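You operate a simulated robot arm through the tools that you are given. There is no shell and no other tool.

Carry out the task below with a simulated two-armed robot. There is one attempt and no reset: what you move stays moved.

JOB
Carry the blue tub with both arms and set it on the top tray of the trolley.

The check looks at the end state, three seconds after you hand in, the way a careful person would. Anything else that was tipped, shoved, dropped, spilled or broken makes it a failure.

ROBOT AND FRAMES
Two 6-joint arms with two-finger parallel grippers on one trunk, on a base that moves. Base frame: it is fixed to the floor where the robot stands at the start and does not move with it; the origin is under the middle of the robot, x ahead of it, y to its left, z up; the surface under the hand at the start is at about z = 820. Units: mm, degrees, N and s.
The left shoulder is at the start at [-77, 177, 832], the right one opposite. With the tool pointing down near the work surface each hand reaches from about 100 to 720 mm from the robot's upright axis, wherever it stands, measured 20 degrees to its own side. Places, roughly: top tray of the trolley [500, -300, 800]. Payload 1.57 kg a hand.
Tool frame (each hand has its own): the origin (TCP) lies between the finger pads and is the grasp point; the fingertips stand 30 mm ahead of it; z points along the fingers, y is the line along which they close. The gripper opens to 80 mm. The fingers are 17 mm wide and 12 mm thick; the gripper's body (40 by 82 mm) begins 80 mm behind the TCP.
Orientation is that of the tool frame in the base frame, as a unit quaternion [x, y, z, w]. With the fingers straight down and closing along the base's y, the tool's x points along the base's -x, its y along +y and its z along -z.

CONTROLS
- The arms move only by the tool step_arm. It takes "left_steps", "right_steps" or both (then of equal length, played together; a hand with none holds still); each is a list of rows, each a list of 7 numbers: the shift along the tool's x, y, z in units of 25 mm (1.0 is 25 mm), then the turn, a rotation vector about the tool's x, y, z in units of 6 degrees (1.0 is 6 degrees), then the gripper command, from -1 (fully open) to 1 (shut), values between in proportion. In form: [[dx, dy, dz, rx, ry, rz, hand], ...]. A call has 1 to 20 rows; each row shifts and turns the commanded pose from where the row before left it, along the tool's axes as they then stand. A call with a number of a shift or a turn outside -1 to 1 is refused whole. A row lasts 0.2 s, in which the tool goes at most 50 mm and 8.6 degrees; a call with a longer step from one row to the next is refused whole, and so is a gripper value outside its range. Where a pose cannot be reached the arm comes as near as it can. A force on the tool above 40 N (or 10 N above the force at the start of the call, whichever is more), or a blocked arm, ends the call early, and 0.2 s more pass. The fingers move at their own pace (about 72 mm/s each) and stop on an object; they squeeze with about 37 N. The grip force told is the motor's: it shows also when the fingers shut on nothing. Time passes only in rows, and 0.2 s behind the last, so rows that do not move let the fingers close. It gives the time, the measured TCP pose, the force on the tool (base axes), the opening and the grip force at its end, in the units of the frame above (readings bear some noise), with the torque about the TCP (base axes, N m) and any sound that the robot's microphone picked up.
- Cameras (640 x 400 px; columns grow to the right, rows downward): "scene" is now at [28.7, -23, 1548.6]; the picture's right is [-0.32, -0.95, 0.00], its down [-0.76, 0.25, -0.60] and it looks along [0.57, -0.19, -0.80] (base axes); focal length 274 px, centre (320, 200). "left" rides on the left gripper at [72, 7, -122] in its tool frame; the picture's right is [-0.09, 1.00, 0.00], its down [-0.84, -0.08, -0.54] and it looks along [-0.54, -0.05, 0.84] (tool axes); focal length 238 px, centre (320, 200). "right" rides on the right gripper at [72, -7, -122] in its tool frame; the picture's right is [0.09, 1.00, 0.00], its down [-0.84, 0.08, -0.54] and it looks along [-0.54, 0.05, 0.84] (tool axes); focal length 238 px, centre (320, 200). There is no depth. A picture from a camera that has moved, and an enlarged one, comes with that camera's place and axes in the base frame and with its lens.
- camera(camera): a new picture of that camera. The clock stands still meanwhile.
- move_column(by): moves the trunk up (or, below 0, down) by that many mm; the arms and the scene camera ride with it, the base frame stays. It gives what a move gives, with no picture.
- steer(legs): drives the robot by 1 to 6 legs, each [ahead, left, turn to the left] in mm, mm and degrees, along the robot's own axes; the way and the turn of a leg run together, so that a leg with both is an arc; at most 1500 mm and 180 degrees a leg. The arms and the cameras ride along, it lands a little off, and it stops where it bumps. It gives what a move gives.
- pan_tilt(pan, tilt): turns the head with the scene camera to pan (to the left, within 143 degrees either way) and tilt (down, from -29 to 69), counted from straight ahead of the robot (the tilt from the chest, where the trunk bows). It gives what a move gives.
- enlarge(camera, box): a new picture of the part [left, top, right, bottom] of that camera's present view, enlarged. The clock stands still meanwhile.
- hand_in(): hands the job in; it is judged then, once.

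Nothing tells you exact positions but the pictures and the camera data. Unless the task says otherwise, let go and move clear before handing in.

The tools are called as a command line: name --argument value ..., lists and objects as JSON in quotes. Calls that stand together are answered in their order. step_arm: Moves the arms, as the interface text tells. Its arguments: {"type":"object","properties":{"left_steps":{"type":"array"},"right_steps":{"type":"array"}},"required":[]} The other tools are called the same way: move_column (by) moves the trunk up or down; steer (legs) drives the base; pan_tilt (pan, tilt) turns the head that bears the scene camera; camera (camera) takes a picture; enlarge (camera, box) takes an enlarged picture of a part of a camera's view; hand_in () hands the job in.

At the start:

```text
clock: 0.0
left_tool_pos: [411.9, -44.0, 1100.8]
left_orientation: [0.0, 1.0, 0.0, 0.001]
left_ft_force: [0.6, 0.4, 0.1]
left_ft_torque: [0.01, -0.02, 0.0]
left_gripper_width: 80.0
left_gripper_force: 0.1
right_tool_pos: [432.8, -407.1, 1028.6]
right_orientation: [0.0, 1.0, 0.0, 0.0]
right_ft_force: [-0.9, -0.3, -0.3]
right_ft_torque: [-0.04, -0.01, -0.02]
right_gripper_width: 80.2
right_gripper_force: 0.0
trunk travel left (down, up): [-275.0, 53.0]
robot x, y, heading: [1.2, 2.7, -0.1]
head pan, tilt (commanded): [-18.4, 53.1]
```

scene: 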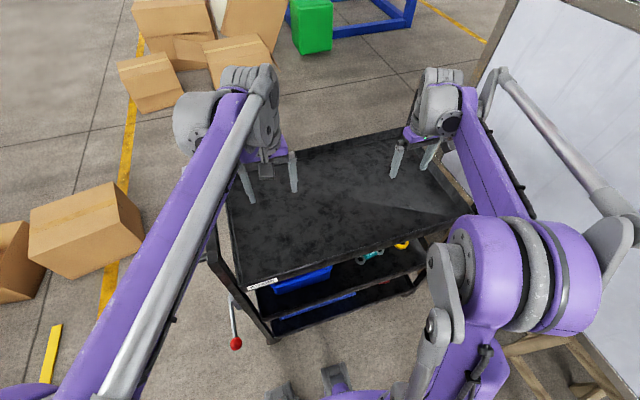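
right: 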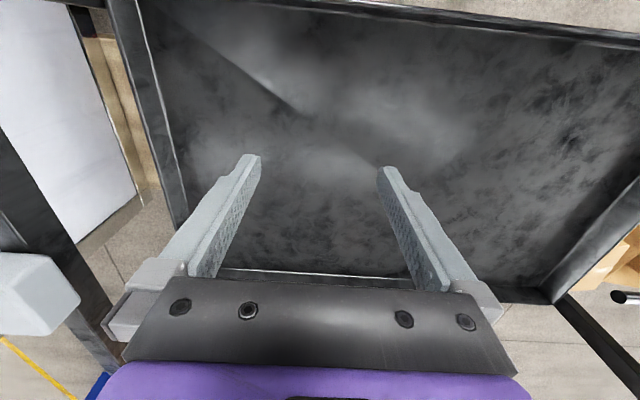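
left: 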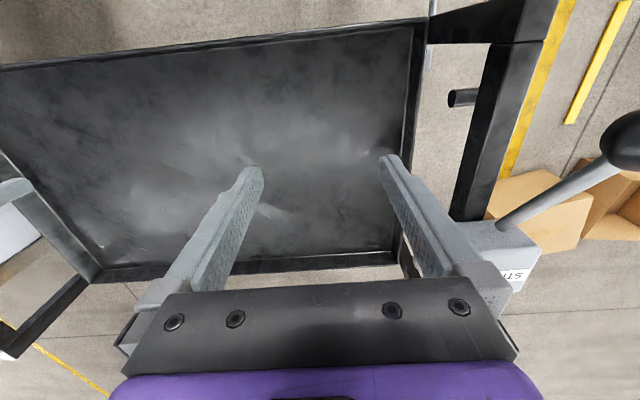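

The top tray of the trolley is in front of me and looks empty. I can see blue things on its lower shelves and a green box far off, so I'll look around to find the blue tub.

enlarge --camera "scene" --box '[200, 220, 460, 360]'

pan_tilt --pan 60 --tilt 35

camera --camera "scene"

```text
2.46 times, centred on (330, 290) of scene
camera zoom: at [28.7, -23.0, 1548.6], right [-0.32, -0.95, 0.0], down [-0.76, 0.25, -0.6], along [0.57, -0.19, -0.8], focal length 673 px, centre (295, -22)
```

zoom: 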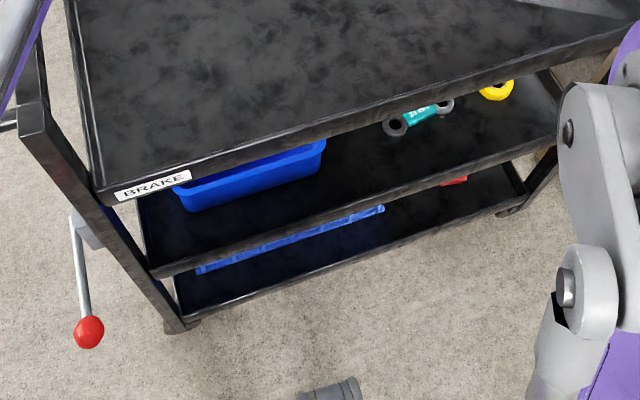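

```text
clock: 1.5
left_tool_pos: [410.5, -44.4, 1100.6]
left_orientation: [0.001, 1.0, 0.0, 0.0]
left_ft_force: [-0.1, -0.8, 0.1]
left_ft_torque: [0.04, 0.0, 0.03]
left_gripper_width: 79.8
left_gripper_force: 0.1
right_tool_pos: [431.8, -406.8, 1029.4]
right_orientation: [0.001, 1.0, -0.001, 0.001]
right_ft_force: [-0.4, 0.1, 0.6]
right_ft_torque: [-0.01, 0.0, -0.02]
right_gripper_width: 79.9
right_gripper_force: 0.1
trunk travel left (down, up): [-275.0, 53.0]
robot x, y, heading: [-1.7, -0.4, -0.0]
head pan, tilt (commanded): [60.0, 35.0]
```

```text
taken
camera scene: at [2.5, 76.6, 1574.4], right [0.87, -0.5, 0.0], down [-0.29, -0.5, -0.82], along [0.41, 0.71, -0.57], focal length 274 px, centre (320, 200)
```

scene: 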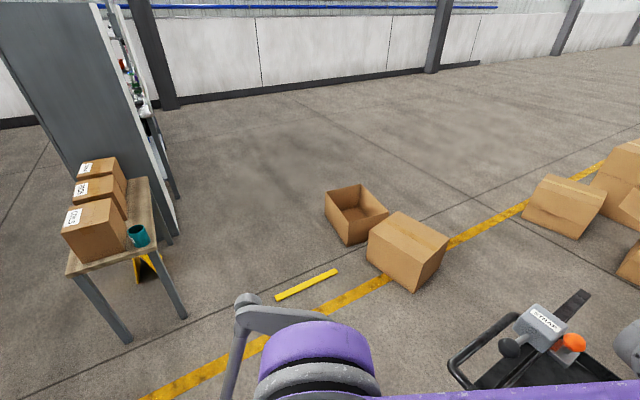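

The blue tub may be the one on the trolley's middle shelf, with another blue thing below it. I'll look the other ways for any other blue tub before deciding.

enlarge --camera "scene" --box '[440, 270, 640, 400]'

pan_tilt --pan 130 --tilt 35

camera --camera "scene"

pan_tilt --pan -130 --tilt 35

camera --camera "scene"

pan_tilt --pan -70 --tilt 35

camera --camera "scene"

pan_tilt --pan -10 --tilt 20

camera --camera "scene"

```text
3.08 times, centred on (540, 335) of scene
camera zoom: at [2.5, 76.6, 1574.4], right [0.87, -0.5, 0.0], down [-0.29, -0.5, -0.82], along [0.41, 0.71, -0.57], focal length 842 px, centre (-357, -215)
```

zoom: 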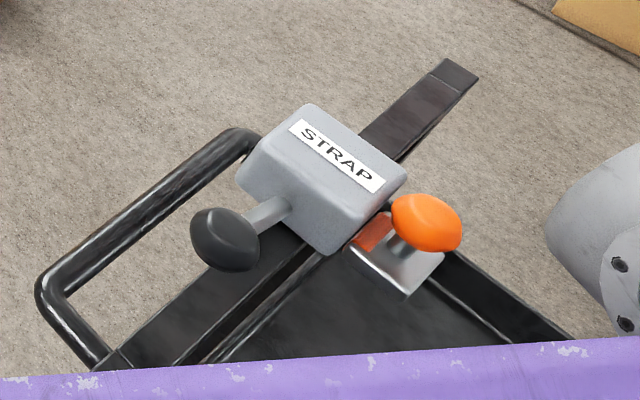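

```text
clock: 2.9
left_tool_pos: [411.3, -43.6, 1102.0]
left_orientation: [0.0, 1.0, 0.0, -0.001]
left_ft_force: [0.3, -0.1, 0.0]
left_ft_torque: [0.0, 0.01, 0.0]
left_gripper_width: 80.0
left_gripper_force: 0.0
right_tool_pos: [433.4, -406.4, 1028.8]
right_orientation: [0.0, 1.0, 0.0, 0.0]
right_ft_force: [0.4, 0.1, -0.8]
right_ft_torque: [-0.01, 0.01, -0.01]
right_gripper_width: 79.8
right_gripper_force: 0.1
trunk travel left (down, up): [-275.0, 53.0]
robot x, y, heading: [3.3, 0.9, 0.1]
head pan, tilt (commanded): [130.0, 35.0]
```

```text
taken
camera scene: at [-98.1, 67.9, 1574.4], right [0.77, 0.64, 0.0], down [0.37, -0.44, -0.82], along [-0.53, 0.63, -0.57], focal length 274 px, centre (320, 200)
```

scene: 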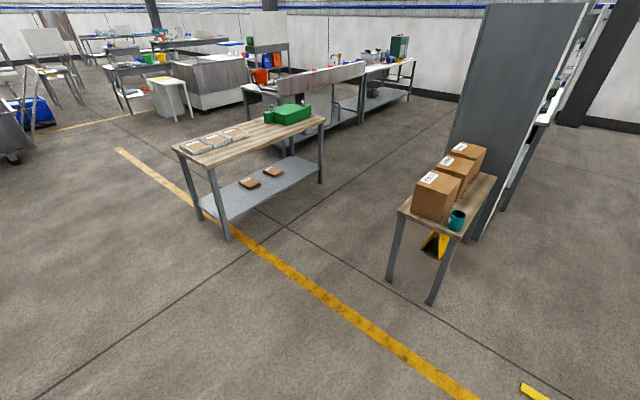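

```text
clock: 6.5
left_tool_pos: [411.0, -44.1, 1100.6]
left_orientation: [0.0, 1.0, 0.0, 0.0]
left_ft_force: [0.6, 0.2, 0.0]
left_ft_torque: [-0.01, 0.02, 0.01]
left_gripper_width: 80.1
left_gripper_force: 0.0
right_tool_pos: [432.3, -407.6, 1029.0]
right_orientation: [0.0, 1.0, 0.0, 0.0]
right_ft_force: [0.0, 0.4, -0.4]
right_ft_torque: [-0.01, 0.0, 0.01]
right_gripper_width: 80.0
right_gripper_force: 0.0
trunk travel left (down, up): [-275.0, 53.0]
robot x, y, heading: [-1.7, 1.4, -0.1]
head pan, tilt (commanded): [-130.0, 35.0]
```

```text
taken
camera scene: at [-98.1, -67.1, 1574.4], right [-0.77, 0.64, 0.0], down [0.37, 0.44, -0.82], along [-0.53, -0.63, -0.57], focal length 274 px, centre (320, 200)
```

scene: 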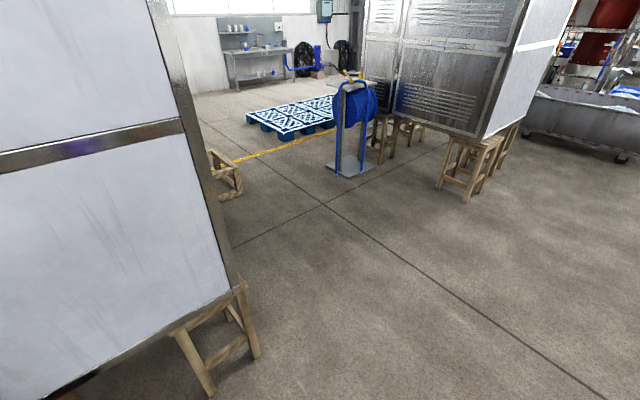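

```text
clock: 7.8
left_tool_pos: [411.9, -43.2, 1101.4]
left_orientation: [0.0, 1.0, 0.0, 0.0]
left_ft_force: [0.1, 0.3, -0.8]
left_ft_torque: [0.0, -0.02, 0.01]
left_gripper_width: 80.0
left_gripper_force: 0.1
right_tool_pos: [433.8, -408.1, 1030.0]
right_orientation: [-0.001, 1.0, 0.0, 0.0]
right_ft_force: [-0.3, -0.4, -1.2]
right_ft_torque: [0.01, 0.02, 0.02]
right_gripper_width: 80.0
right_gripper_force: 0.0
trunk travel left (down, up): [-275.0, 53.0]
robot x, y, heading: [-2.0, -2.3, -0.2]
head pan, tilt (commanded): [-70.0, 35.0]
```

```text
taken
camera scene: at [-11.5, -82.4, 1574.4], right [-0.94, -0.34, 0.0], down [-0.2, 0.54, -0.82], along [0.28, -0.77, -0.57], focal length 274 px, centre (320, 200)
```

scene: 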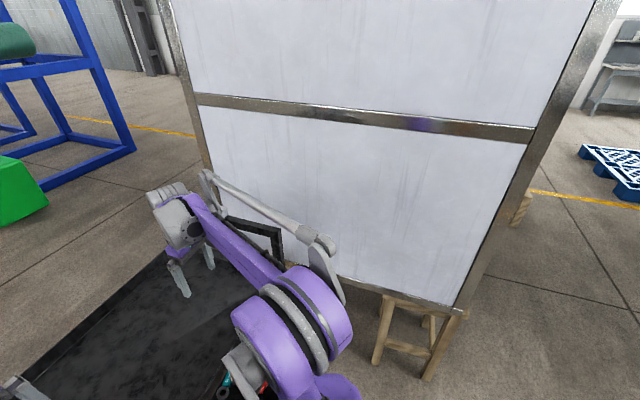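

```text
clock: 9.2
left_tool_pos: [411.4, -43.4, 1101.9]
left_orientation: [0.0, 1.0, 0.0, -0.001]
left_ft_force: [-0.6, -1.3, -0.1]
left_ft_torque: [0.01, 0.01, -0.02]
left_gripper_width: 79.9
left_gripper_force: 0.0
right_tool_pos: [432.9, -406.4, 1029.4]
right_orientation: [0.0, 1.0, 0.0, 0.0]
right_ft_force: [0.3, 0.2, 0.1]
right_ft_torque: [0.03, 0.02, -0.02]
right_gripper_width: 79.9
right_gripper_force: 0.0
trunk travel left (down, up): [-275.0, 53.0]
robot x, y, heading: [-3.6, -5.0, -0.1]
head pan, tilt (commanded): [-10.0, 20.0]
```

```text
taken
camera scene: at [50.1, -15.8, 1598.2], right [-0.17, -0.98, 0.0], down [-0.34, 0.06, -0.94], along [0.93, -0.16, -0.34], focal length 274 px, centre (320, 200)
```

scene: 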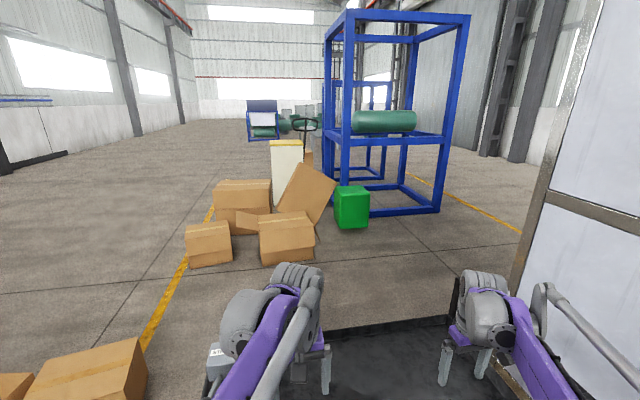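

No other blue tub is nearby. The one on the trolley's middle shelf, at about z=420 and near the left-front, must be it. The trolley also has BRAKE and STRAP levers, so I'll back straight off to see the lower shelves properly.

steer --legs '[[-500, 0, 0]]'

pan_tilt --pan -15 --tilt 45

camera --camera "scene"

```text
clock: 12.1
left_tool_pos: [-84.2, -42.7, 1100.4]
left_orientation: [-0.003, 1.0, 0.0, 0.001]
left_ft_force: [-0.5, -0.5, -0.4]
left_ft_torque: [0.03, -0.03, -0.02]
left_gripper_width: 80.2
left_gripper_force: 0.0
right_tool_pos: [-61.5, -406.3, 1030.7]
right_orientation: [-0.003, 1.0, 0.0, 0.0]
right_ft_force: [-0.1, -0.3, -0.1]
right_ft_torque: [0.03, 0.0, 0.04]
right_gripper_width: 79.9
right_gripper_force: 0.1
trunk travel left (down, up): [-275.0, 53.0]
robot x, y, heading: [-498.9, -4.3, 0.5]
head pan, tilt (commanded): [-10.0, 20.0]
```

```text
clock: 13.0
left_tool_pos: [-84.8, -42.0, 1101.4]
left_orientation: [-0.003, 1.0, -0.001, 0.0]
left_ft_force: [-0.2, -0.7, -0.5]
left_ft_torque: [0.02, 0.01, 0.0]
left_gripper_width: 80.0
left_gripper_force: 0.0
right_tool_pos: [-60.4, -405.5, 1029.0]
right_orientation: [-0.003, 1.0, 0.0, 0.001]
right_ft_force: [0.3, 0.5, 0.0]
right_ft_torque: [-0.01, 0.03, -0.05]
right_gripper_width: 79.9
right_gripper_force: 0.1
trunk travel left (down, up): [-275.0, 53.0]
robot x, y, heading: [-494.3, -2.3, 0.5]
head pan, tilt (commanded): [-15.0, 45.0]
```

```text
taken
camera scene: at [-459.2, -21.9, 1559.7], right [-0.25, -0.97, 0.0], down [-0.68, 0.18, -0.71], along [0.68, -0.18, -0.71], focal length 274 px, centre (320, 200)
```

scene: 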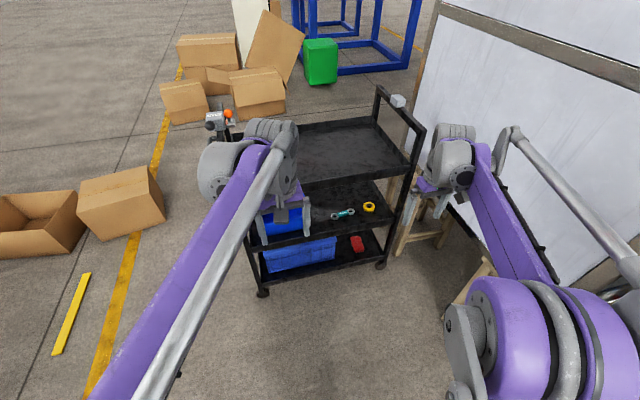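

Now I can see two blue containers, one on the middle shelf and one on the bottom shelf. I need a lower and clearer view, so I'll move the arms apart, lower the trunk and look again.

move_column --by -270

pan_tilt --pan -10 --tilt 40

camera --camera "scene"

camera --camera "left"

camera --camera "right"

```text
clock: 15.7
left_tool_pos: [-85.0, -42.5, 831.1]
left_orientation: [-0.003, 1.0, 0.001, 0.0]
left_ft_force: [0.3, 0.1, 0.2]
left_ft_torque: [-0.02, 0.02, -0.02]
left_gripper_width: 79.8
left_gripper_force: 0.1
right_tool_pos: [-60.9, -405.4, 759.5]
right_orientation: [-0.005, 1.0, 0.0, 0.0]
right_ft_force: [0.2, 1.0, -0.1]
right_ft_torque: [0.0, -0.02, -0.01]
right_gripper_width: 79.9
right_gripper_force: 0.0
trunk travel left (down, up): [-5.0, 323.0]
robot x, y, heading: [-498.2, -2.4, 0.2]
head pan, tilt (commanded): [-15.0, 45.0]
```

```text
clock: 16.4
left_tool_pos: [-85.3, -43.0, 831.4]
left_orientation: [-0.003, 1.0, 0.001, -0.001]
left_ft_force: [-0.2, 0.4, 0.8]
left_ft_torque: [0.01, 0.03, -0.04]
left_gripper_width: 80.0
left_gripper_force: 0.1
right_tool_pos: [-60.7, -406.3, 759.4]
right_orientation: [-0.003, 1.0, 0.0, 0.0]
right_ft_force: [-0.1, 0.0, 0.4]
right_ft_torque: [0.02, 0.02, -0.02]
right_gripper_width: 80.2
right_gripper_force: 0.1
trunk travel left (down, up): [-5.0, 323.0]
robot x, y, heading: [-495.9, -1.5, 0.4]
head pan, tilt (commanded): [-10.0, 40.0]
```

```text
taken
camera scene: at [-404.0, -15.4, 1292.2], right [-0.17, -0.99, 0.0], down [-0.63, 0.11, -0.77], along [0.76, -0.13, -0.64], focal length 274 px, centre (320, 200)
```

scene: 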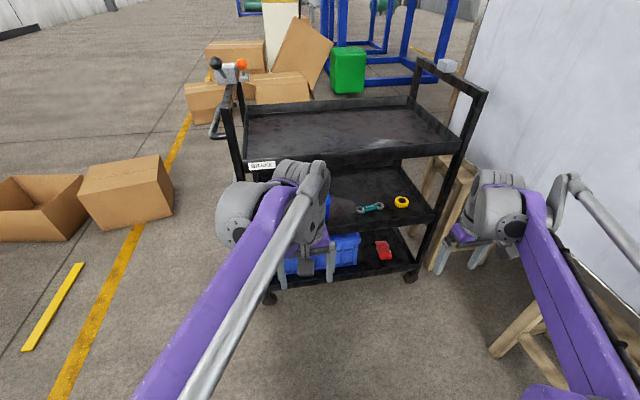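

```text
taken
camera left: at [-156.9, -37.1, 952.6], right [0.09, 1.0, 0.0], down [0.84, -0.07, 0.54], along [0.54, -0.05, -0.84], focal length 238 px, centre (320, 200)
```

left: 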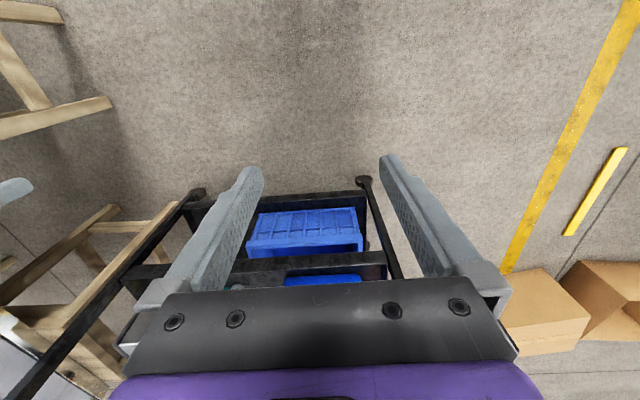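

```text
taken
camera right: at [-133.9, -413.3, 881.2], right [-0.1, 1.0, 0.0], down [0.84, 0.08, 0.54], along [0.54, 0.05, -0.84], focal length 238 px, centre (320, 200)
```

right: 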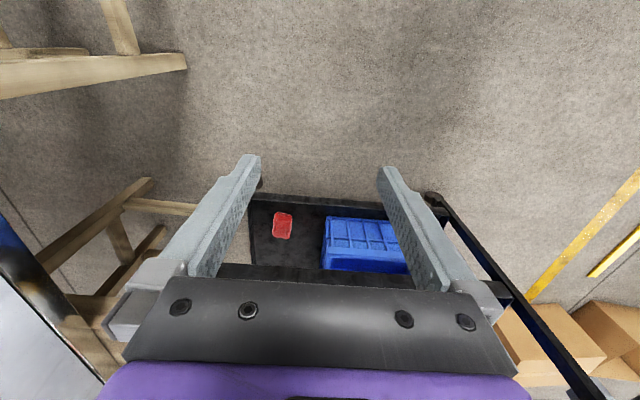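

The bottom container is a ribbed blue crate, and the smooth one on the middle shelf looks like the tub. I'll swing the left arm further left so it stops blocking the view.

step_arm --left_steps '[[0, 1, 0, 0, 0, 0, -1], [0, 1, 0, 0, 0, 0, -1], [0, 1, 0, 0, 0, 0, -1], [0, 1, 0, 0, 0, 0, -1], [0, 1, 0, 0, 0, 0, -1], [0, 1, 0, 0, 0, 0, -1], [0, 1, 0, 0, 0, 0, -1], [0, 1, 0, 0, 0, 0, -1], [0, 1, 0, 0, 0, 0, -1], [0, 1, 0, 0, 0, 0, -1], [0, 1, 0, 0, 0, 0, -1], [0, 1, 0, 0, 0, 0, -1]]'

camera --camera "scene"

enlarge --camera "scene" --box '[200, 40, 500, 300]'

```text
clock: 19.0
left_tool_pos: [-86.4, 258.0, 831.0]
left_orientation: [-0.003, 1.0, 0.0, 0.0]
left_ft_force: [1.2, -0.1, -0.3]
left_ft_torque: [0.02, 0.03, 0.01]
left_gripper_width: 80.2
left_gripper_force: 0.0
right_tool_pos: [-60.8, -407.0, 759.3]
right_orientation: [-0.004, 1.0, 0.0, 0.0]
right_ft_force: [-0.5, -0.1, 0.6]
right_ft_torque: [0.01, 0.01, 0.01]
right_gripper_width: 79.7
right_gripper_force: 0.1
trunk travel left (down, up): [-5.0, 323.0]
robot x, y, heading: [-496.6, -1.8, 0.4]
head pan, tilt (commanded): [-10.0, 40.0]
```

```text
taken
camera scene: at [-403.9, -15.1, 1292.2], right [-0.17, -0.99, 0.0], down [-0.63, 0.11, -0.77], along [0.76, -0.13, -0.64], focal length 274 px, centre (320, 200)
```

scene: 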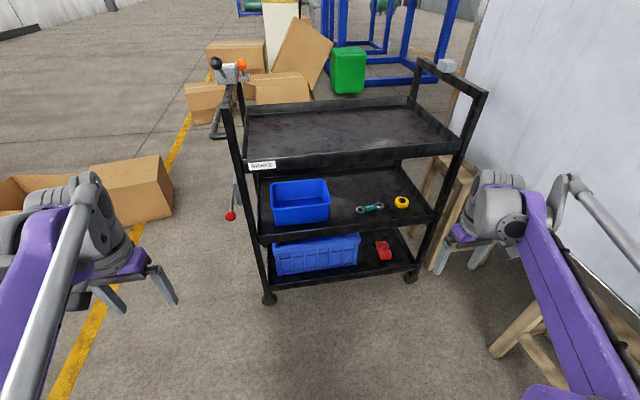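

```text
1.54 times, centred on (350, 170) of scene
camera zoom: at [-403.9, -15.1, 1292.2], right [-0.17, -0.99, 0.0], down [-0.63, 0.11, -0.77], along [0.76, -0.13, -0.64], focal length 421 px, centre (274, 246)
```

zoom: 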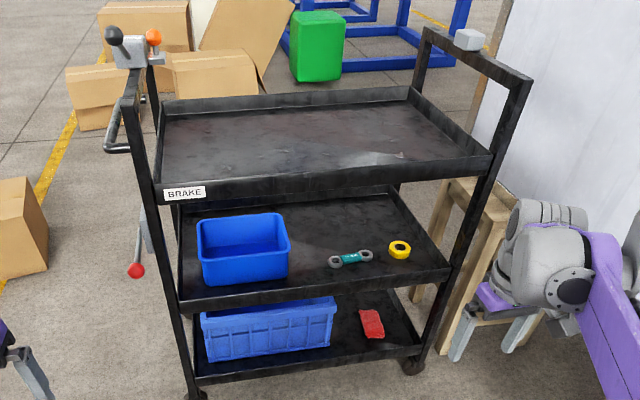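

The smooth blue tub sits at the front-left of the middle shelf and is open on top, with a spanner and a yellow tape roll to its right. I'll zoom in on the tub, the brake lever and the strap box.

enlarge --camera "scene" --box '[220, 150, 380, 250]'

enlarge --camera "scene" --box '[200, 130, 290, 230]'

enlarge --camera "scene" --box '[190, 40, 280, 150]'

enlarge --camera "scene" --box '[400, 40, 500, 110]'

```text
4.00 times, centred on (300, 200) of scene
camera zoom: at [-403.9, -15.1, 1292.2], right [-0.17, -0.99, 0.0], down [-0.63, 0.11, -0.77], along [0.76, -0.13, -0.64], focal length 1094 px, centre (400, 200)
```

zoom: 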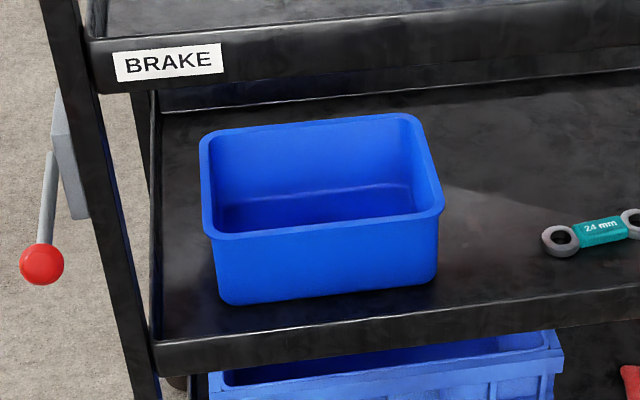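

```text
4.00 times, centred on (245, 180) of scene
camera zoom: at [-403.9, -15.1, 1292.2], right [-0.17, -0.99, 0.0], down [-0.63, 0.11, -0.77], along [0.76, -0.13, -0.64], focal length 1094 px, centre (620, 280)
```

zoom: 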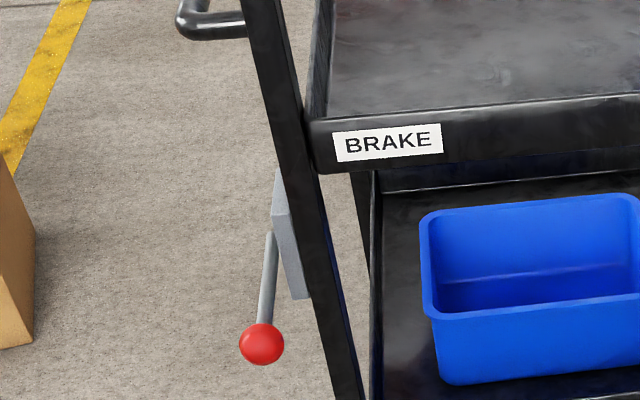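

```text
3.64 times, centred on (235, 95) of scene
camera zoom: at [-403.9, -15.1, 1292.2], right [-0.17, -0.99, 0.0], down [-0.63, 0.11, -0.77], along [0.76, -0.13, -0.64], focal length 995 px, centre (629, 582)
```

zoom: 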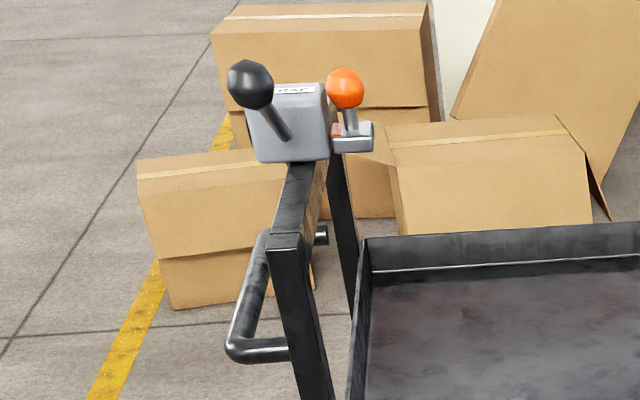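

```text
5.71 times, centred on (450, 75) of scene
camera zoom: at [-403.9, -15.1, 1292.2], right [-0.17, -0.99, 0.0], down [-0.63, 0.11, -0.77], along [0.76, -0.13, -0.64], focal length 1563 px, centre (-423, 914)
```

zoom: 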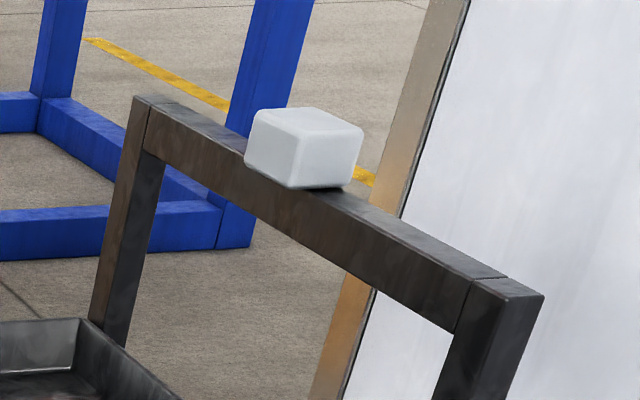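

The tub's rim looks to be at about x 395–560, y -192 to 35, z≈597. The shelf floor is near 490 and the underside of the top tray near 815. The brake ball sticks out at about (225, 148, 732), so I must keep clear of it. I plan to pitch both hands forward to 30° below horizontal so they can reach under the top tray and straddle the tub's side walls, and I'll do that turn out here first.

step_arm --left_steps '[[0, 0, 0, 0, -1, 0, -1], [0, 0, 0, 0, -1, 0, -1], [0, 0, 0, 0, -1, 0, -1], [0, 0, 0, 0, -1, 0, -1], [0, 0, 0, 0, -1, 0, -1], [0, 0, 0, 0, -1, 0, -1], [0, 0, 0, 0, -1, 0, -1], [0, 0, 0, 0, -1, 0, -1], [0, 0, 0, 0, -1, 0, -1], [0, 0, 0, 0, -1, 0, -1]]' --right_steps '[[0, 0, 0, 0, -1, 0, -1], [0, 0, 0, 0, -1, 0, -1], [0, 0, 0, 0, -1, 0, -1], [0, 0, 0, 0, -1, 0, -1], [0, 0, 0, 0, -1, 0, -1], [0, 0, 0, 0, -1, 0, -1], [0, 0, 0, 0, -1, 0, -1], [0, 0, 0, 0, -1, 0, -1], [0, 0, 0, 0, -1, 0, -1], [0, 0, 0, 0, -1, 0, -1]]'

camera --camera "scene"

camera --camera "left"

camera --camera "right"

```text
clock: 21.2
left_tool_pos: [-86.7, 257.7, 831.2]
left_orientation: [-0.004, 0.866, 0.003, 0.5]
left_ft_force: [-0.7, -0.5, -0.2]
left_ft_torque: [-0.02, -0.04, -0.04]
left_gripper_width: 79.9
left_gripper_force: 0.0
right_tool_pos: [-62.7, -406.7, 759.1]
right_orientation: [-0.002, 0.865, 0.001, 0.501]
right_ft_force: [0.6, 0.5, 0.1]
right_ft_torque: [0.01, -0.03, 0.01]
right_gripper_width: 80.0
right_gripper_force: 0.1
trunk travel left (down, up): [-5.0, 323.0]
robot x, y, heading: [-493.0, -3.1, 0.3]
head pan, tilt (commanded): [-10.0, 40.0]
```

```text
taken
camera scene: at [-404.1, -15.4, 1292.2], right [-0.17, -0.99, 0.0], down [-0.63, 0.11, -0.77], along [0.76, -0.13, -0.64], focal length 274 px, centre (320, 200)
```

scene: 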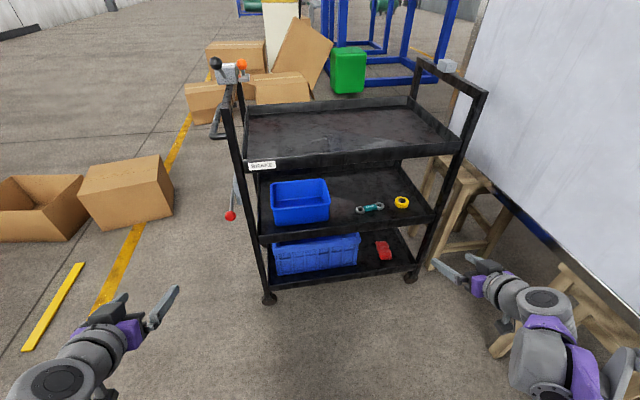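

```text
taken
camera left: at [-228.4, 262.8, 828.7], right [0.04, 1.0, 0.08], down [-0.05, -0.08, 1.0], along [1.0, -0.04, 0.05], focal length 238 px, centre (320, 200)
```

left: 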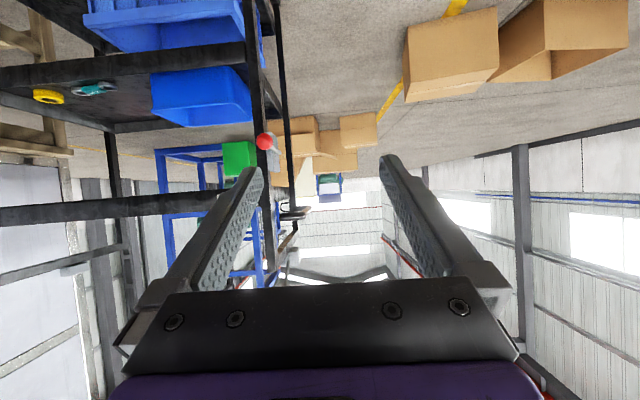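

```text
taken
camera right: at [-203.6, -413.9, 758.0], right [-0.05, 1.0, -0.08], down [-0.05, 0.08, 1.0], along [1.0, 0.06, 0.05], focal length 238 px, centre (320, 200)
```

right: 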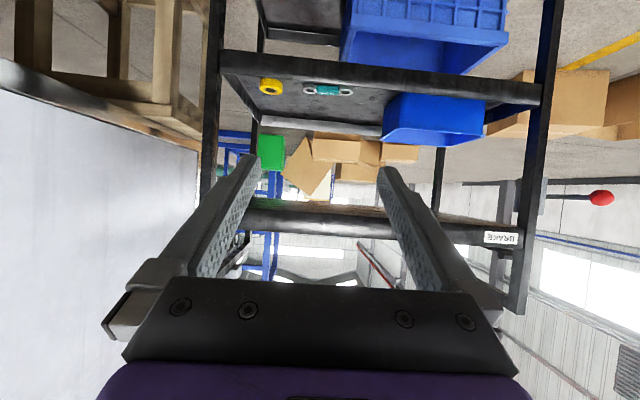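

The hands now point forward and 30° down, and the wrist cameras, upside down in this pose, see the trolley from the front. I'll look closely at the arm shapes so I can judge clearance near the brake lever and the left post.

pan_tilt --pan 35 --tilt 60

camera --camera "scene"

pan_tilt --pan -40 --tilt 60

camera --camera "scene"

enlarge --camera "right" --box '[210, 0, 640, 260]'

enlarge --camera "left" --box '[0, 0, 300, 200]'

```text
clock: 22.3
left_tool_pos: [-86.6, 256.6, 831.3]
left_orientation: [-0.003, 0.866, 0.001, 0.5]
left_ft_force: [0.2, 0.3, 0.6]
left_ft_torque: [0.0, 0.02, 0.0]
left_gripper_width: 80.1
left_gripper_force: 0.0
right_tool_pos: [-59.7, -405.8, 759.1]
right_orientation: [-0.003, 0.866, 0.002, 0.5]
right_ft_force: [0.1, 0.7, 0.0]
right_ft_torque: [0.0, 0.03, -0.02]
right_gripper_width: 80.2
right_gripper_force: 0.0
trunk travel left (down, up): [-5.0, 323.0]
robot x, y, heading: [-494.5, -2.3, 0.5]
head pan, tilt (commanded): [35.0, 60.0]
```

```text
taken
camera scene: at [-433.4, 37.5, 1265.5], right [0.58, -0.82, 0.0], down [-0.71, -0.5, -0.5], along [0.41, 0.29, -0.87], focal length 274 px, centre (320, 200)
```

scene: 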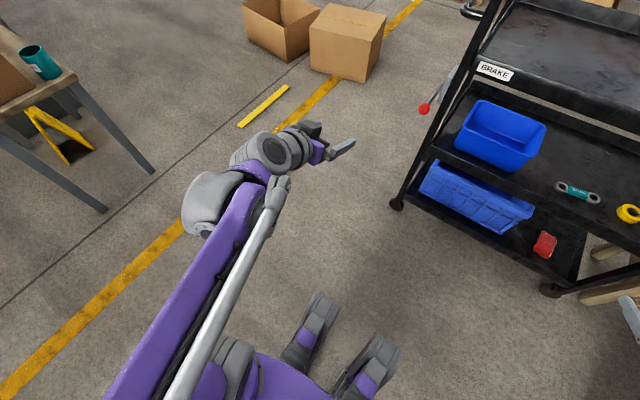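

```text
clock: 23.8
left_tool_pos: [-86.6, 256.6, 832.3]
left_orientation: [-0.003, 0.866, 0.001, 0.501]
left_ft_force: [-0.4, 0.7, 1.0]
left_ft_torque: [0.02, 0.04, 0.02]
left_gripper_width: 80.0
left_gripper_force: 0.0
right_tool_pos: [-60.0, -407.1, 759.6]
right_orientation: [-0.004, 0.866, 0.002, 0.5]
right_ft_force: [-0.1, 0.3, 0.8]
right_ft_torque: [-0.01, -0.01, 0.02]
right_gripper_width: 80.1
right_gripper_force: 0.0
trunk travel left (down, up): [-5.0, 323.0]
robot x, y, heading: [-493.1, -0.1, 0.4]
head pan, tilt (commanded): [-40.0, 60.0]
```

```text
taken
camera scene: at [-436.4, -43.6, 1265.4], right [-0.64, -0.77, 0.0], down [-0.67, 0.55, -0.5], along [0.39, -0.32, -0.87], focal length 274 px, centre (320, 200)
```

scene: 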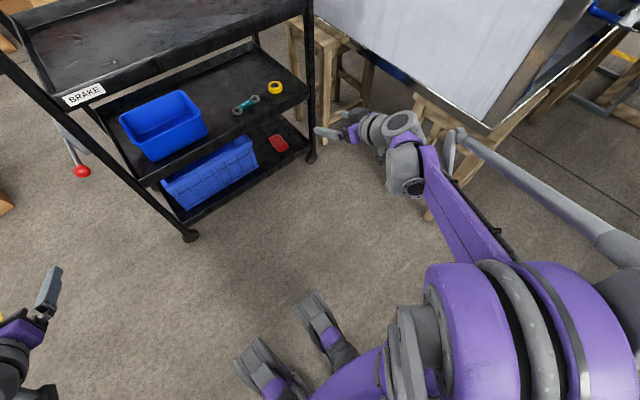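

```text
1.49 times, centred on (425, 130) of right
camera zoom: at [-203.5, -413.9, 758.2], right [-0.05, 1.0, -0.08], down [-0.05, 0.08, 1.0], along [1.0, 0.06, 0.05], focal length 355 px, centre (164, 304)
```

zoom: 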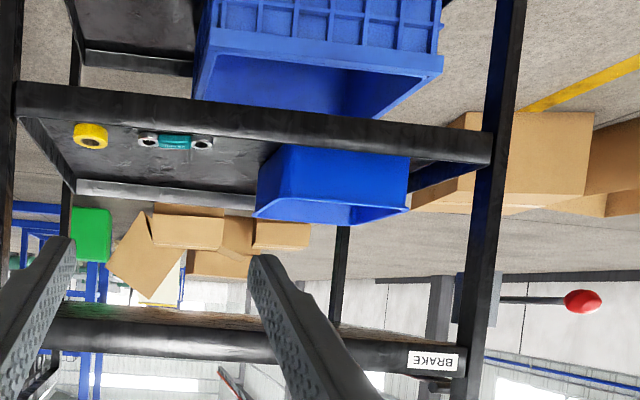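

```text
2.00 times, centred on (150, 100) of left
camera zoom: at [-228.2, 262.7, 829.0], right [0.04, 1.0, 0.08], down [-0.05, -0.08, 1.0], along [1.0, -0.04, 0.05], focal length 477 px, centre (660, 400)
```

zoom: 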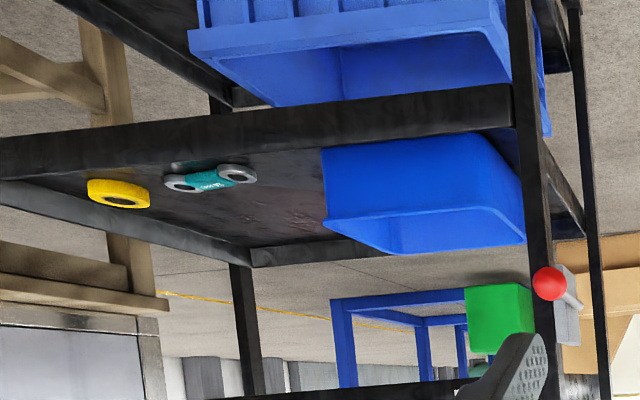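

The elbows sit up and outward, with the wrist lumps about 180–230 mm behind the TCP. I'll zoom the wrist cameras right in on the tub to measure its rim by triangulation.

enlarge --camera "right" --box '[360, 80, 560, 205]'

enlarge --camera "left" --box '[130, 40, 290, 140]'

enlarge --camera "right" --box '[480, 160, 640, 260]'

enlarge --camera "scene" --box '[0, 60, 220, 200]'

```text
3.20 times, centred on (460, 142) of right
camera zoom: at [-203.5, -413.9, 758.2], right [-0.05, 1.0, -0.08], down [-0.05, 0.08, 1.0], along [1.0, 0.06, 0.05], focal length 763 px, centre (-128, 384)
```

zoom: 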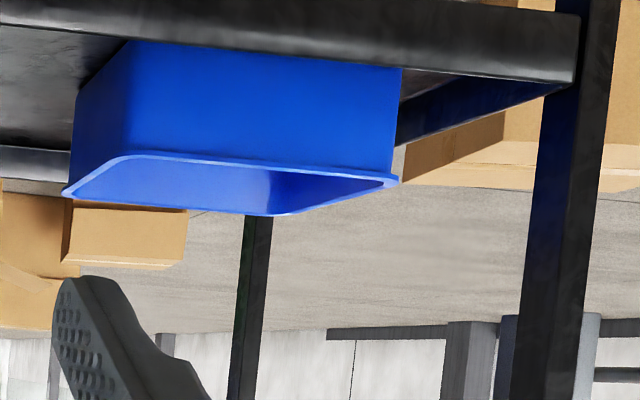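

```text
4.00 times, centred on (210, 90) of left
camera zoom: at [-228.2, 262.7, 829.0], right [0.04, 1.0, 0.08], down [-0.05, -0.08, 1.0], along [1.0, -0.04, 0.05], focal length 953 px, centre (760, 640)
```

zoom: 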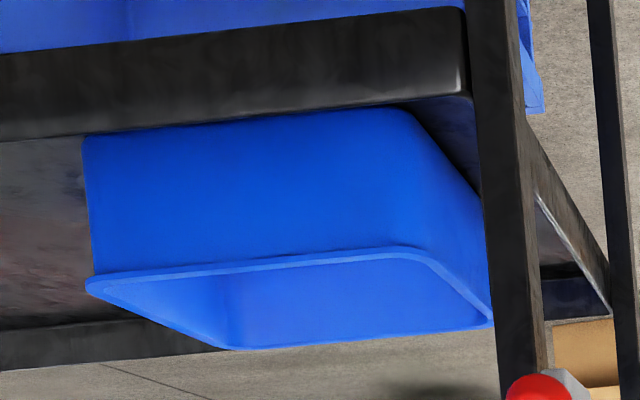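

```text
4.00 times, centred on (560, 210) of right
camera zoom: at [-203.5, -413.9, 758.2], right [-0.05, 1.0, -0.08], down [-0.05, 0.08, 1.0], along [1.0, 0.06, 0.05], focal length 953 px, centre (-640, 160)
```

zoom: 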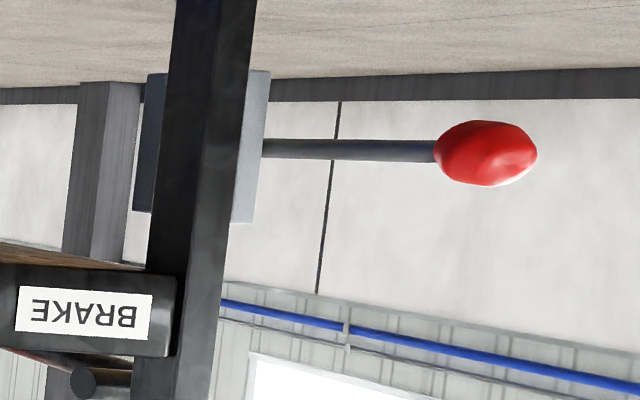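

```text
2.86 times, centred on (110, 130) of scene
camera zoom: at [-436.4, -43.6, 1265.4], right [-0.64, -0.77, 0.0], down [-0.67, 0.55, -0.5], along [0.39, -0.32, -0.87], focal length 782 px, centre (920, 400)
```

zoom: 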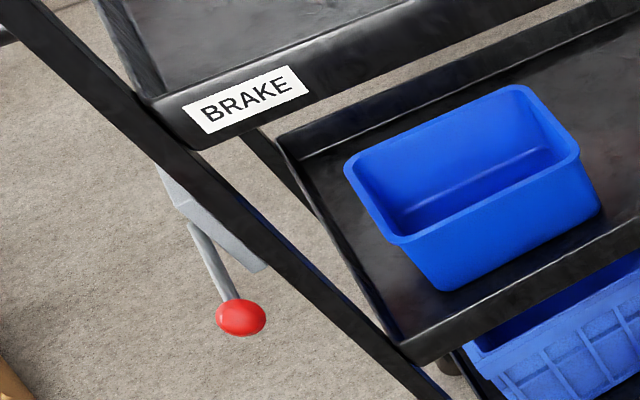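

Triangulating gives the tub rim at about x 397–572, y -195 to 30, z≈591. The top tray's front edge spans z 818–863 at x≈312, and the left post is at y 98–124. The brake ball is at (220, 144, 738). I'll bring both hands to the tub's spacing out here in free space and check how the left wrist and forearm will lie.

step_arm --left_steps '[[0.2404, -0.4933, 0.857, 0, 0, 0, -1], [0.2404, -0.4933, 0.857, 0, 0, 0, -1], [0.2404, -0.4933, 0.857, 0, 0, 0, -1], [0.2404, -0.4933, 0.857, 0, 0, 0, -1], [0.2404, -0.4933, 0.857, 0, 0, 0, -1], [0.2404, -0.4933, 0.857, 0, 0, 0, -1], [0.2404, -0.4933, 0.857, 0, 0, 0, -1], [0.2404, -0.4933, 0.857, 0, 0, 0, -1], [0.2404, -0.4933, 0.857, 0, 0, 0, -1], [0.2404, -0.4933, 0.857, 0, 0, 0, -1], [0.2404, -0.4933, 0.857, 0, 0, 0, -1], [0.2404, -0.4933, 0.857, 0, 0, 0, -1]]' --right_steps '[[0.078, 0.968, 0.661, 0, 0, 0, -1], [0.078, 0.968, 0.661, 0, 0, 0, -1], [0.078, 0.968, 0.661, 0, 0, 0, -1], [0.078, 0.968, 0.661, 0, 0, 0, -1], [0.078, 0.968, 0.661, 0, 0, 0, -1], [0.078, 0.968, 0.661, 0, 0, 0, -1], [0.078, 0.968, 0.661, 0, 0, 0, -1], [0.078, 0.968, 0.661, 0, 0, 0, -1], [0.078, 0.968, 0.661, 0, 0, 0, -1], [0.078, 0.968, 0.661, 0, 0, 0, -1], [0.078, 0.968, 0.661, 0, 0, 0, -1], [0.078, 0.968, 0.661, 0, 0, 0, -1]]'

pan_tilt --pan 10 --tilt 62

camera --camera "scene"

camera --camera "left"

camera --camera "right"

```text
clock: 26.4
left_tool_pos: [102.0, 111.0, 641.1]
left_orientation: [-0.002, 0.866, 0.0, 0.5]
left_ft_force: [0.0, 0.0, 0.4]
left_ft_torque: [0.02, 0.01, 0.02]
left_gripper_width: 79.9
left_gripper_force: 0.0
right_tool_pos: [98.5, -115.2, 640.7]
right_orientation: [-0.003, 0.866, 0.001, 0.5]
right_ft_force: [-0.1, 0.2, -1.0]
right_ft_torque: [-0.02, 0.02, 0.01]
right_gripper_width: 79.7
right_gripper_force: 0.1
trunk travel left (down, up): [-5.0, 323.0]
robot x, y, heading: [-495.5, -3.8, 0.4]
head pan, tilt (commanded): [-40.0, 60.0]
```

```text
clock: 27.6
left_tool_pos: [100.4, 111.5, 642.4]
left_orientation: [-0.003, 0.866, 0.002, 0.501]
left_ft_force: [-0.8, 0.2, 0.3]
left_ft_torque: [0.01, 0.01, 0.02]
left_gripper_width: 79.8
left_gripper_force: 0.1
right_tool_pos: [96.9, -114.5, 640.2]
right_orientation: [-0.003, 0.866, 0.002, 0.5]
right_ft_force: [-0.5, -0.5, -0.1]
right_ft_torque: [-0.02, 0.02, -0.01]
right_gripper_width: 79.7
right_gripper_force: 0.1
trunk travel left (down, up): [-5.0, 323.0]
robot x, y, heading: [-498.4, -2.2, 0.3]
head pan, tilt (commanded): [10.0, 62.0]
```

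```text
taken
camera scene: at [-424.5, 10.4, 1263.2], right [0.18, -0.98, 0.0], down [-0.87, -0.16, -0.47], along [0.46, 0.08, -0.88], focal length 274 px, centre (320, 200)
```

scene: 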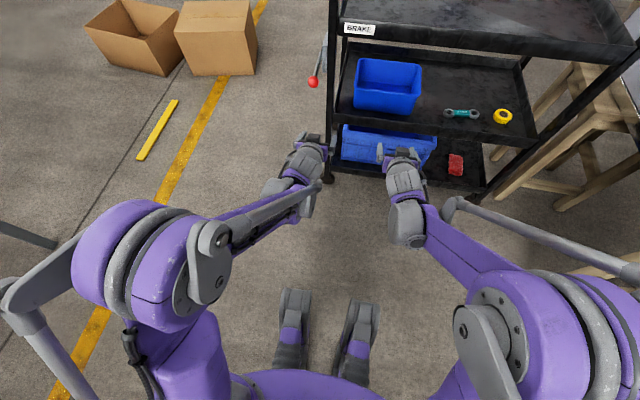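

```text
taken
camera left: at [-40.1, 115.9, 639.6], right [0.04, 1.0, 0.08], down [-0.05, -0.08, 1.0], along [1.0, -0.04, 0.05], focal length 238 px, centre (320, 200)
```

left: 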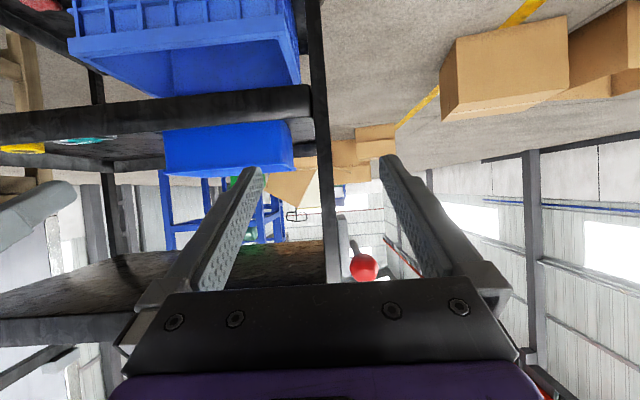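

```text
taken
camera right: at [-45.3, -123.3, 639.7], right [-0.05, 1.0, -0.08], down [-0.05, 0.08, 1.0], along [1.0, 0.06, 0.05], focal length 238 px, centre (320, 200)
```

right: 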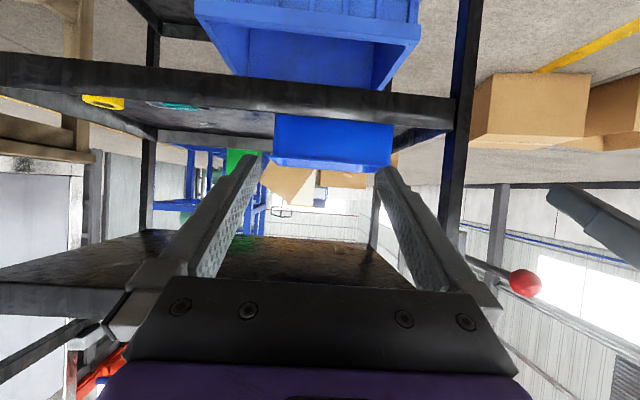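

The elbows stand high and out and the forearms slope down and inward to the wrists, which suits this job. I'll zoom in on the left wrist to gauge its width.

enlarge --camera "scene" --box '[190, 110, 450, 270]'

```text
2.46 times, centred on (320, 190) of scene
camera zoom: at [-424.5, 10.4, 1263.2], right [0.18, -0.98, 0.0], down [-0.87, -0.16, -0.47], along [0.46, 0.08, -0.88], focal length 673 px, centre (320, 225)
```

zoom: 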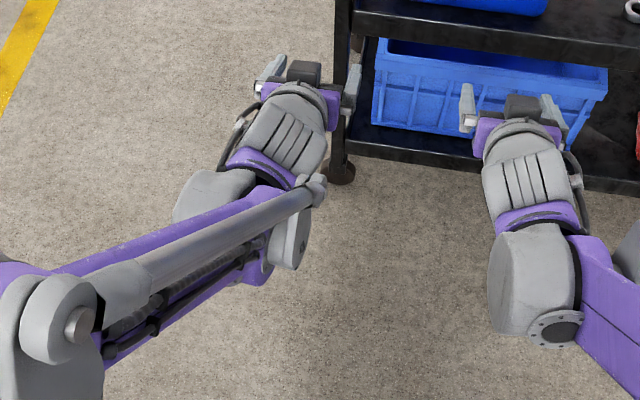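

The left wrist joint reaches about 68 mm outward of the hand's axis, so in the grasp pose it would pass roughly 25–30 mm inside the brake ball. That is workable. I'll half-close the grippers, shift right to line up with the tub, then drive partway forward and look again.

step_arm --left_steps '[[0, 0, 0, 0, 0, 0, -0.3], [0, 0, 0, 0, 0, 0, -0.3]]' --right_steps '[[0, 0, 0, 0, 0, 0, -0.3], [0, 0, 0, 0, 0, 0, -0.3]]'

steer --legs '[[0, -78, -0.3], [150, 0, 0]]'

pan_tilt --pan 0 --tilt 55

camera --camera "scene"

camera --camera "left"

camera --camera "right"

```text
clock: 28.1
left_tool_pos: [102.0, 110.5, 642.1]
left_orientation: [-0.002, 0.866, 0.001, 0.5]
left_ft_force: [-0.7, 0.3, -0.2]
left_ft_torque: [0.0, 0.01, 0.0]
left_gripper_width: 52.2
left_gripper_force: 0.0
right_tool_pos: [97.6, -115.0, 641.4]
right_orientation: [-0.003, 0.866, 0.001, 0.5]
right_ft_force: [-0.2, -0.7, -0.5]
right_ft_torque: [0.04, 0.03, -0.02]
right_gripper_width: 51.9
right_gripper_force: 0.0
trunk travel left (down, up): [-5.0, 323.0]
robot x, y, heading: [-498.3, -4.3, 0.4]
head pan, tilt (commanded): [10.0, 62.0]
```

```text
clock: 30.5
left_tool_pos: [251.1, 29.3, 642.1]
left_orientation: [0.001, 0.867, -0.001, 0.499]
left_ft_force: [0.3, -0.6, 0.4]
left_ft_torque: [0.03, -0.01, 0.04]
left_gripper_width: 51.8
left_gripper_force: 0.1
right_tool_pos: [245.9, -196.4, 640.9]
right_orientation: [0.001, 0.866, -0.001, 0.5]
right_ft_force: [0.2, 0.4, -0.3]
right_ft_torque: [-0.01, 0.03, 0.02]
right_gripper_width: 51.9
right_gripper_force: 0.1
trunk travel left (down, up): [-5.0, 323.0]
robot x, y, heading: [-346.9, -76.0, -0.2]
head pan, tilt (commanded): [10.0, 62.0]
```

```text
clock: 31.2
left_tool_pos: [250.9, 28.0, 641.6]
left_orientation: [0.001, 0.866, -0.001, 0.5]
left_ft_force: [0.7, -1.0, 0.6]
left_ft_torque: [0.02, 0.0, 0.02]
left_gripper_width: 51.9
left_gripper_force: 0.0
right_tool_pos: [245.4, -196.0, 639.9]
right_orientation: [0.001, 0.866, -0.001, 0.5]
right_ft_force: [0.4, 1.4, -0.8]
right_ft_torque: [0.0, -0.02, 0.0]
right_gripper_width: 51.7
right_gripper_force: 0.1
trunk travel left (down, up): [-5.0, 323.0]
robot x, y, heading: [-350.8, -79.0, -0.0]
head pan, tilt (commanded): [0.0, 55.0]
```

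```text
taken
camera scene: at [-267.1, -78.0, 1271.5], right [0.0, -1.0, 0.0], down [-0.82, 0.0, -0.57], along [0.57, 0.0, -0.82], focal length 274 px, centre (320, 200)
```

scene: 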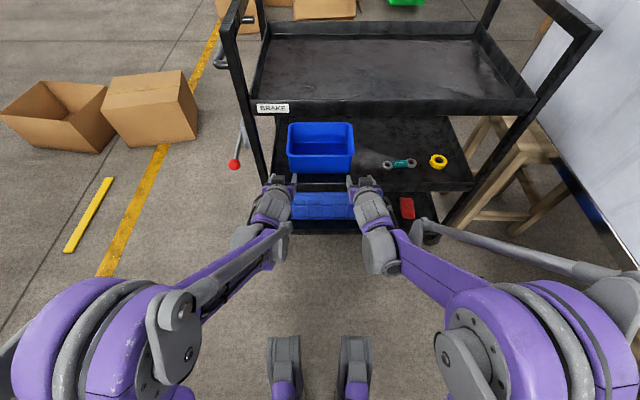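

```text
taken
camera left: at [109.6, 35.5, 639.5], right [0.05, 1.0, 0.08], down [-0.05, -0.08, 1.0], along [1.0, -0.05, 0.05], focal length 238 px, centre (320, 200)
```

left: 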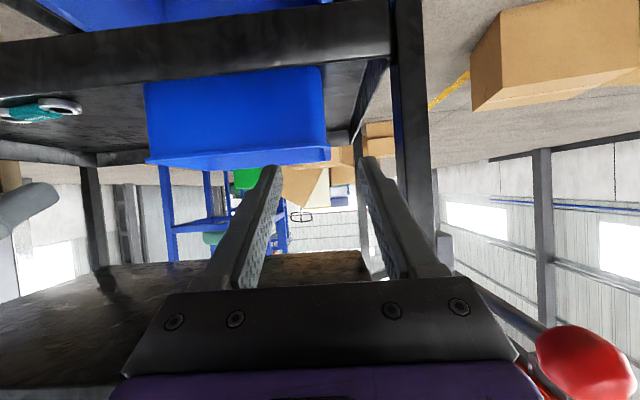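

```text
taken
camera right: at [102.4, -203.5, 639.6], right [-0.04, 1.0, -0.08], down [-0.05, 0.08, 1.0], along [1.0, 0.05, 0.05], focal length 238 px, centre (320, 200)
```

right: 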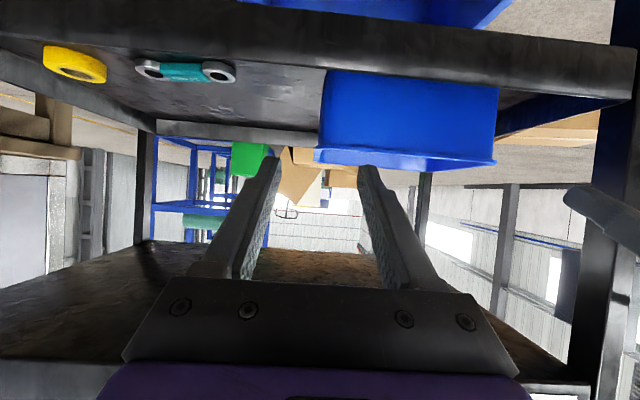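

The hands line up well, with the left at y≈29 and the right at y≈-196. I'll zoom in on the rim from both wrist cameras to refine its height and its side positions.

enlarge --camera "left" --box '[130, 60, 370, 210]'

enlarge --camera "right" --box '[280, 60, 520, 210]'

enlarge --camera "scene" --box '[220, 100, 400, 260]'

```text
2.67 times, centred on (250, 135) of left
camera zoom: at [109.6, 35.5, 639.5], right [0.05, 1.0, 0.08], down [-0.05, -0.08, 1.0], along [1.0, -0.05, 0.05], focal length 636 px, centre (507, 373)
```

zoom: 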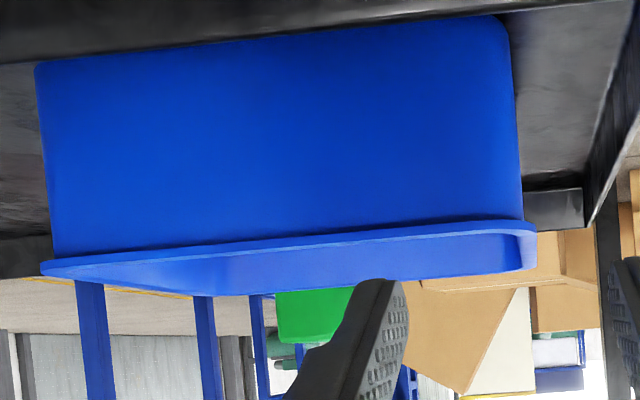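

```text
2.67 times, centred on (400, 135) of right
camera zoom: at [102.4, -203.5, 639.6], right [-0.04, 1.0, -0.08], down [-0.05, 0.08, 1.0], along [1.0, 0.05, 0.05], focal length 636 px, centre (107, 373)
```

zoom: 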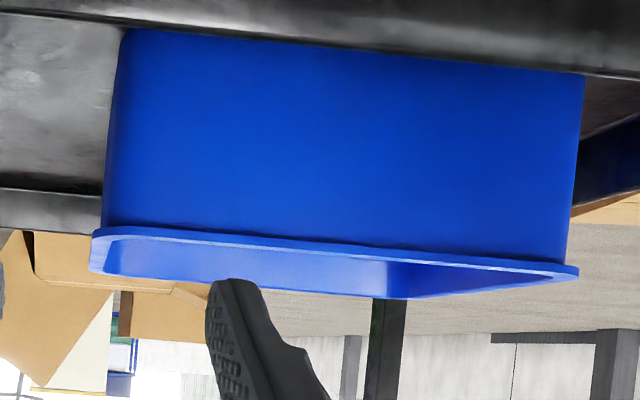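

```text
2.50 times, centred on (310, 180) of scene
camera zoom: at [-267.1, -78.0, 1271.5], right [0.0, -1.0, 0.0], down [-0.82, 0.0, -0.57], along [0.57, 0.0, -0.82], focal length 684 px, centre (345, 250)
```

zoom: 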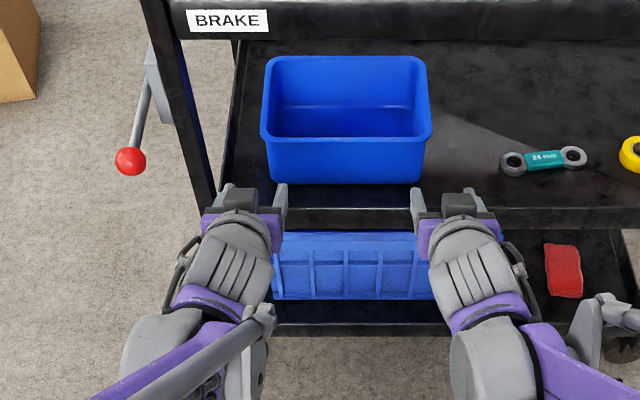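

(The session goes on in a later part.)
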